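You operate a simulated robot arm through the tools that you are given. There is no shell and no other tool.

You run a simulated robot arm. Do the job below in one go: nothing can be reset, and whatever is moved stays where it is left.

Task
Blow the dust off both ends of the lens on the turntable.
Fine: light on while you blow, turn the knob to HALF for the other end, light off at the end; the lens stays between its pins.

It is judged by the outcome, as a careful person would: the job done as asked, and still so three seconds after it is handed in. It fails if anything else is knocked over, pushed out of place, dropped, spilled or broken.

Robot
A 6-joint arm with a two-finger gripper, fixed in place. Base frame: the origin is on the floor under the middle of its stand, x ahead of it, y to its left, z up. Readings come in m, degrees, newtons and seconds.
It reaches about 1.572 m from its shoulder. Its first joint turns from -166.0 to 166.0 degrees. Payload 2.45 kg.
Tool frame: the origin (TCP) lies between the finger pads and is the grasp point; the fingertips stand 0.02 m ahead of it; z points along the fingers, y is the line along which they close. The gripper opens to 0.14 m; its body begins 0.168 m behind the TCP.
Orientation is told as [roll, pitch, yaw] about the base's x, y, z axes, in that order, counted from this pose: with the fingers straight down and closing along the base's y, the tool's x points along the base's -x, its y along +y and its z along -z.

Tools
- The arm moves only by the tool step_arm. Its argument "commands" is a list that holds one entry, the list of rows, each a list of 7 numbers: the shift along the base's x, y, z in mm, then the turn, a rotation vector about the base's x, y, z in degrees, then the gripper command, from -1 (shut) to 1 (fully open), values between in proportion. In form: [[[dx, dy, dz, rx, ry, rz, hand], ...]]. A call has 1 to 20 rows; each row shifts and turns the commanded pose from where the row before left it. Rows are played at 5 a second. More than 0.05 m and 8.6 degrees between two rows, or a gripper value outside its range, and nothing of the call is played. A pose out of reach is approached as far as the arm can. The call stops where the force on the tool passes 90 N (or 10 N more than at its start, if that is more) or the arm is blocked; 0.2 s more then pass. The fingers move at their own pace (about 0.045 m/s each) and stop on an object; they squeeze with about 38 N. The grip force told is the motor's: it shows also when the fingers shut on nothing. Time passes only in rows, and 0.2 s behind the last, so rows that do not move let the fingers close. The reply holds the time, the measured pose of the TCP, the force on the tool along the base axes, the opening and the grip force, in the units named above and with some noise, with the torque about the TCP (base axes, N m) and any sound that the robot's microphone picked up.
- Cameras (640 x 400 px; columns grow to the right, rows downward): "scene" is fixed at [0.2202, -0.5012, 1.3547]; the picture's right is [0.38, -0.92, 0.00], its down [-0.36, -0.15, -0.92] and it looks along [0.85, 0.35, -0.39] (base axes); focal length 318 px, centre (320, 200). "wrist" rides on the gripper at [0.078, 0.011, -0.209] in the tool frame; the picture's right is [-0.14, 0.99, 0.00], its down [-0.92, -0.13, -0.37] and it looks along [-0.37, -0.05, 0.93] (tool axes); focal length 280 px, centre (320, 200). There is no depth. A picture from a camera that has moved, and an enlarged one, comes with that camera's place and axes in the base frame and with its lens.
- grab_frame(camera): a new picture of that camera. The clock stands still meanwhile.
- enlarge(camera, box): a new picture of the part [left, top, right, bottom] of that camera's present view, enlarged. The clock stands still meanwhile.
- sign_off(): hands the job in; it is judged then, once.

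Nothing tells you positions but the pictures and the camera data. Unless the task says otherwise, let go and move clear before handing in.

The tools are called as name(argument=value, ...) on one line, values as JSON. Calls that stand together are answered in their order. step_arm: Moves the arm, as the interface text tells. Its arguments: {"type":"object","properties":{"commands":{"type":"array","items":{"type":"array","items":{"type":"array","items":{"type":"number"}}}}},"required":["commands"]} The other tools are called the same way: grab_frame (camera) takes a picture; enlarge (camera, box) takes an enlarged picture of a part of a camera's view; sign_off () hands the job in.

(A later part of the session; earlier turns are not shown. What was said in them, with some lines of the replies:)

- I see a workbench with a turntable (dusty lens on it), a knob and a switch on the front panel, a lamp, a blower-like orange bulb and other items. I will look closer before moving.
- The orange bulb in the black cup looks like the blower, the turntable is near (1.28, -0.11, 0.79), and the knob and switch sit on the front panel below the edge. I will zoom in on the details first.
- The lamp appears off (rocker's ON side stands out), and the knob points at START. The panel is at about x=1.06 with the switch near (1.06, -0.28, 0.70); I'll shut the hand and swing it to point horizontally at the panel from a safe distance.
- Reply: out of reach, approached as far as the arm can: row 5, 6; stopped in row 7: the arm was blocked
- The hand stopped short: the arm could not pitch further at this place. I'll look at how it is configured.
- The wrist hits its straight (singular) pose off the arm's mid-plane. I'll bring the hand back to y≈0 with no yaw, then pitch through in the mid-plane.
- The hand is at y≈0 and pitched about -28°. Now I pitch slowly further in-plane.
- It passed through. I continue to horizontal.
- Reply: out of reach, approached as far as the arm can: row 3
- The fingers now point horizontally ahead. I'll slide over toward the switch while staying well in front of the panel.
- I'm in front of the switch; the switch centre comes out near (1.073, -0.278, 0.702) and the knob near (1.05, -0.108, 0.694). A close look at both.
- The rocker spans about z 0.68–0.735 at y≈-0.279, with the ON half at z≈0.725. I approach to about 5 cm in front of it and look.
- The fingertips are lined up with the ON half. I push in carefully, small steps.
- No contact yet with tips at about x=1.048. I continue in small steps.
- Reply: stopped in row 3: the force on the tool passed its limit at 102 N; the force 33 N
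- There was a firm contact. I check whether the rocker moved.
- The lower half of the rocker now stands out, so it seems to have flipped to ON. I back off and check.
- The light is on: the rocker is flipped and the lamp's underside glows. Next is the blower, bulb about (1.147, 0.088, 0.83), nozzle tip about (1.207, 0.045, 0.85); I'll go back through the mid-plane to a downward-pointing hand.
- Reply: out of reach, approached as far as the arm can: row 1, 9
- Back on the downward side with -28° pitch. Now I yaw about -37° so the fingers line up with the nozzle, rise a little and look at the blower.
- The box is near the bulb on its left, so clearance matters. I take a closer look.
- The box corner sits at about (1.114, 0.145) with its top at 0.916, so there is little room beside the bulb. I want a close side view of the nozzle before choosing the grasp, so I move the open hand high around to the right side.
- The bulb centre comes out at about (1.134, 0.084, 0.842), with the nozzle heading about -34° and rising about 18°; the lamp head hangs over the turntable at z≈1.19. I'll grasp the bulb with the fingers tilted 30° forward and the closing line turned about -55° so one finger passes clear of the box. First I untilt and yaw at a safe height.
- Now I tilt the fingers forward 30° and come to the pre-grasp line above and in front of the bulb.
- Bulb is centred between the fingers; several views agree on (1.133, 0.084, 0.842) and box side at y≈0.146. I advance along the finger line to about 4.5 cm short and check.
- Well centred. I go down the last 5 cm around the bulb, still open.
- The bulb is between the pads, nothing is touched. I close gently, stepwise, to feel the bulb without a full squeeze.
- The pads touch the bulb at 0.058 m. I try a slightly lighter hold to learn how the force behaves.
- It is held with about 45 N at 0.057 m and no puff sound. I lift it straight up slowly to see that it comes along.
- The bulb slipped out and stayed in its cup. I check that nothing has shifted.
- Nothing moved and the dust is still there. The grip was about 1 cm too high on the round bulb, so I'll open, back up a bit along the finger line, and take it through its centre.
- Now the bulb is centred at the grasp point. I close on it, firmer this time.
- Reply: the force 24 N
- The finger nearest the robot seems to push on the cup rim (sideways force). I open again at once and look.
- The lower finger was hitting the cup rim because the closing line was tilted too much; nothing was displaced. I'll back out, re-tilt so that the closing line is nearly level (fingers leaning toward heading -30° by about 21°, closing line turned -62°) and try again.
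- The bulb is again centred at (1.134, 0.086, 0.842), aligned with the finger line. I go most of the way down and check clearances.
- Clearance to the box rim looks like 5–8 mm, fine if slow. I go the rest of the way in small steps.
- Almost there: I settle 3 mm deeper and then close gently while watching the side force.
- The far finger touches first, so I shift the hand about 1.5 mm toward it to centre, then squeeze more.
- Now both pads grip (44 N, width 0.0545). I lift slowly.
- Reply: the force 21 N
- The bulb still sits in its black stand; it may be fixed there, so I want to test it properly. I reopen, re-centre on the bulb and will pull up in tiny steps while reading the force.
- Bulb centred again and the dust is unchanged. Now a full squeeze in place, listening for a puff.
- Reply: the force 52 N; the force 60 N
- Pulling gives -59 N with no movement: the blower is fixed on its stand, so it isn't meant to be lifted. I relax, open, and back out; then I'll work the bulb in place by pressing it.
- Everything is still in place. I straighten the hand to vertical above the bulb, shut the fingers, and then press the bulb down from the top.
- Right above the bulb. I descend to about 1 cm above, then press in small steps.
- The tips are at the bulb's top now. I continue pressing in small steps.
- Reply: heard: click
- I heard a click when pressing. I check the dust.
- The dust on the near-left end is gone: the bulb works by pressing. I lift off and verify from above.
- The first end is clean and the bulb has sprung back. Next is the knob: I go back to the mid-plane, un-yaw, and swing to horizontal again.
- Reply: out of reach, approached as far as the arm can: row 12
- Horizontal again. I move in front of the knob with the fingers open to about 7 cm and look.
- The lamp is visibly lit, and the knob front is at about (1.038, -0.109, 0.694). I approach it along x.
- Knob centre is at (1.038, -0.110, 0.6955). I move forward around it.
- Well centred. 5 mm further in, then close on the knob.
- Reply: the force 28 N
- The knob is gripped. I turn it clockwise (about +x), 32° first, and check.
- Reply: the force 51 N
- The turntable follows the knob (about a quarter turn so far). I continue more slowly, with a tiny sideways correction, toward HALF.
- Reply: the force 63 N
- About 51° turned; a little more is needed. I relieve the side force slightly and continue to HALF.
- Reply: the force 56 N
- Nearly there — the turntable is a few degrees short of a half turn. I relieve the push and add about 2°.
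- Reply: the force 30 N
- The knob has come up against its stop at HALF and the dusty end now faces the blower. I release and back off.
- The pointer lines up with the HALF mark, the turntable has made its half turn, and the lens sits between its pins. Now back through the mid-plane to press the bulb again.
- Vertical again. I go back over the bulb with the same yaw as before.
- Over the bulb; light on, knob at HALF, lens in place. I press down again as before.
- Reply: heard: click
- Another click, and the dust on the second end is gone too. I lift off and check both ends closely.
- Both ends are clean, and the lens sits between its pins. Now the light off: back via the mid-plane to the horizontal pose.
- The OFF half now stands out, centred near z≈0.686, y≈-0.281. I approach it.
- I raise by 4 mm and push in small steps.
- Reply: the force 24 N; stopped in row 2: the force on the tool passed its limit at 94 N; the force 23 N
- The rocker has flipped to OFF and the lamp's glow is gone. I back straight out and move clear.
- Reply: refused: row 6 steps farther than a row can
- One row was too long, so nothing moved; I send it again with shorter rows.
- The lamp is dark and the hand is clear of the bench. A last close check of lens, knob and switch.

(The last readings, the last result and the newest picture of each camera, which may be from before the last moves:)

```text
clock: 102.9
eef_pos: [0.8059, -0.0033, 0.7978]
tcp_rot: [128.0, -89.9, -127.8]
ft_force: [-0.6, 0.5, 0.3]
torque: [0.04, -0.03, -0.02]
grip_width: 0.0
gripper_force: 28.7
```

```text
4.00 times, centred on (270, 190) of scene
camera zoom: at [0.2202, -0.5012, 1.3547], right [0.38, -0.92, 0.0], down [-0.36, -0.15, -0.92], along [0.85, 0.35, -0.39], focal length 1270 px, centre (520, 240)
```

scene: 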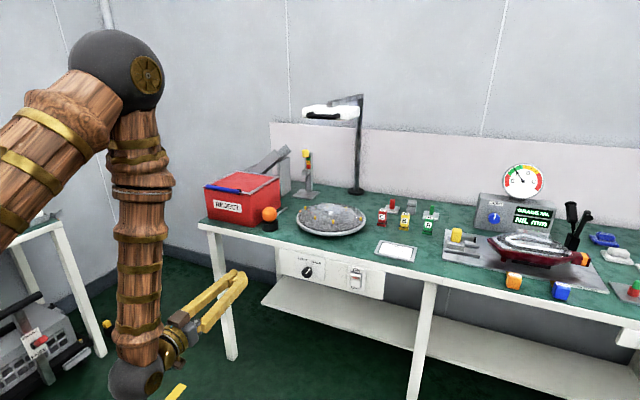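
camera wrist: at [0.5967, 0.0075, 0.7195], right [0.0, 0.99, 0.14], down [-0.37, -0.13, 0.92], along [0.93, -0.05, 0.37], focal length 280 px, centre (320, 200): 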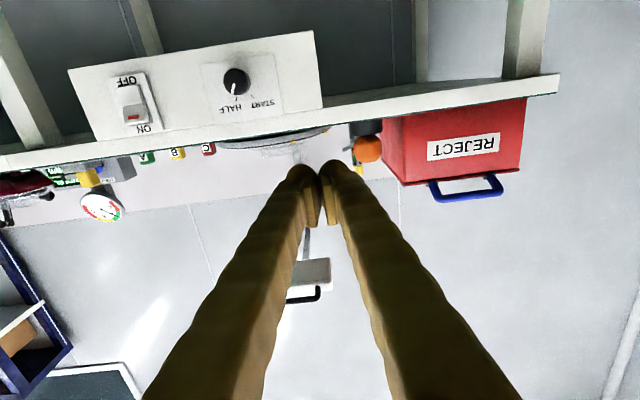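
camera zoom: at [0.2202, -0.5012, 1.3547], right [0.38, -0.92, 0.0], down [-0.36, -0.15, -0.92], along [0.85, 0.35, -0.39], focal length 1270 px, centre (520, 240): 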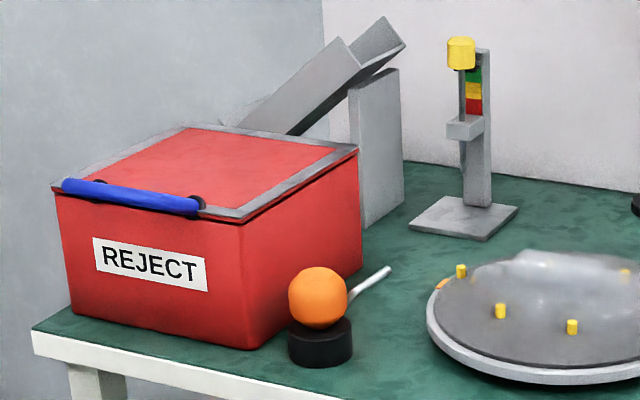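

Both ends of the lens are free of dust and the lens sits between its pins. The knob is at HALF, the light is off, the blower and box are where they were, and the hand is clear, so I hand the job in.

sign_off()

```text
The job is handed in.
```

I blew the dust off both ends of the lens and handed the job in. The pictures show both ends clear, with the lens still between its pins.

- **Blowing:** The light was on for both puffs. I pressed the blower's orange bulb once for the first end, turned the knob to HALF, and pressed it again for the other end.
- **How it was left:** The light is off, the knob is still at HALF, and the hand is empty and clear of the bench.
- **Mistake along the way:** I first tried to lift the blower, pulling up to about 59 N, before finding that it is fixed to its stand. One finger also pushed against the stand. Close views show no change in the blower, stand or reject box.
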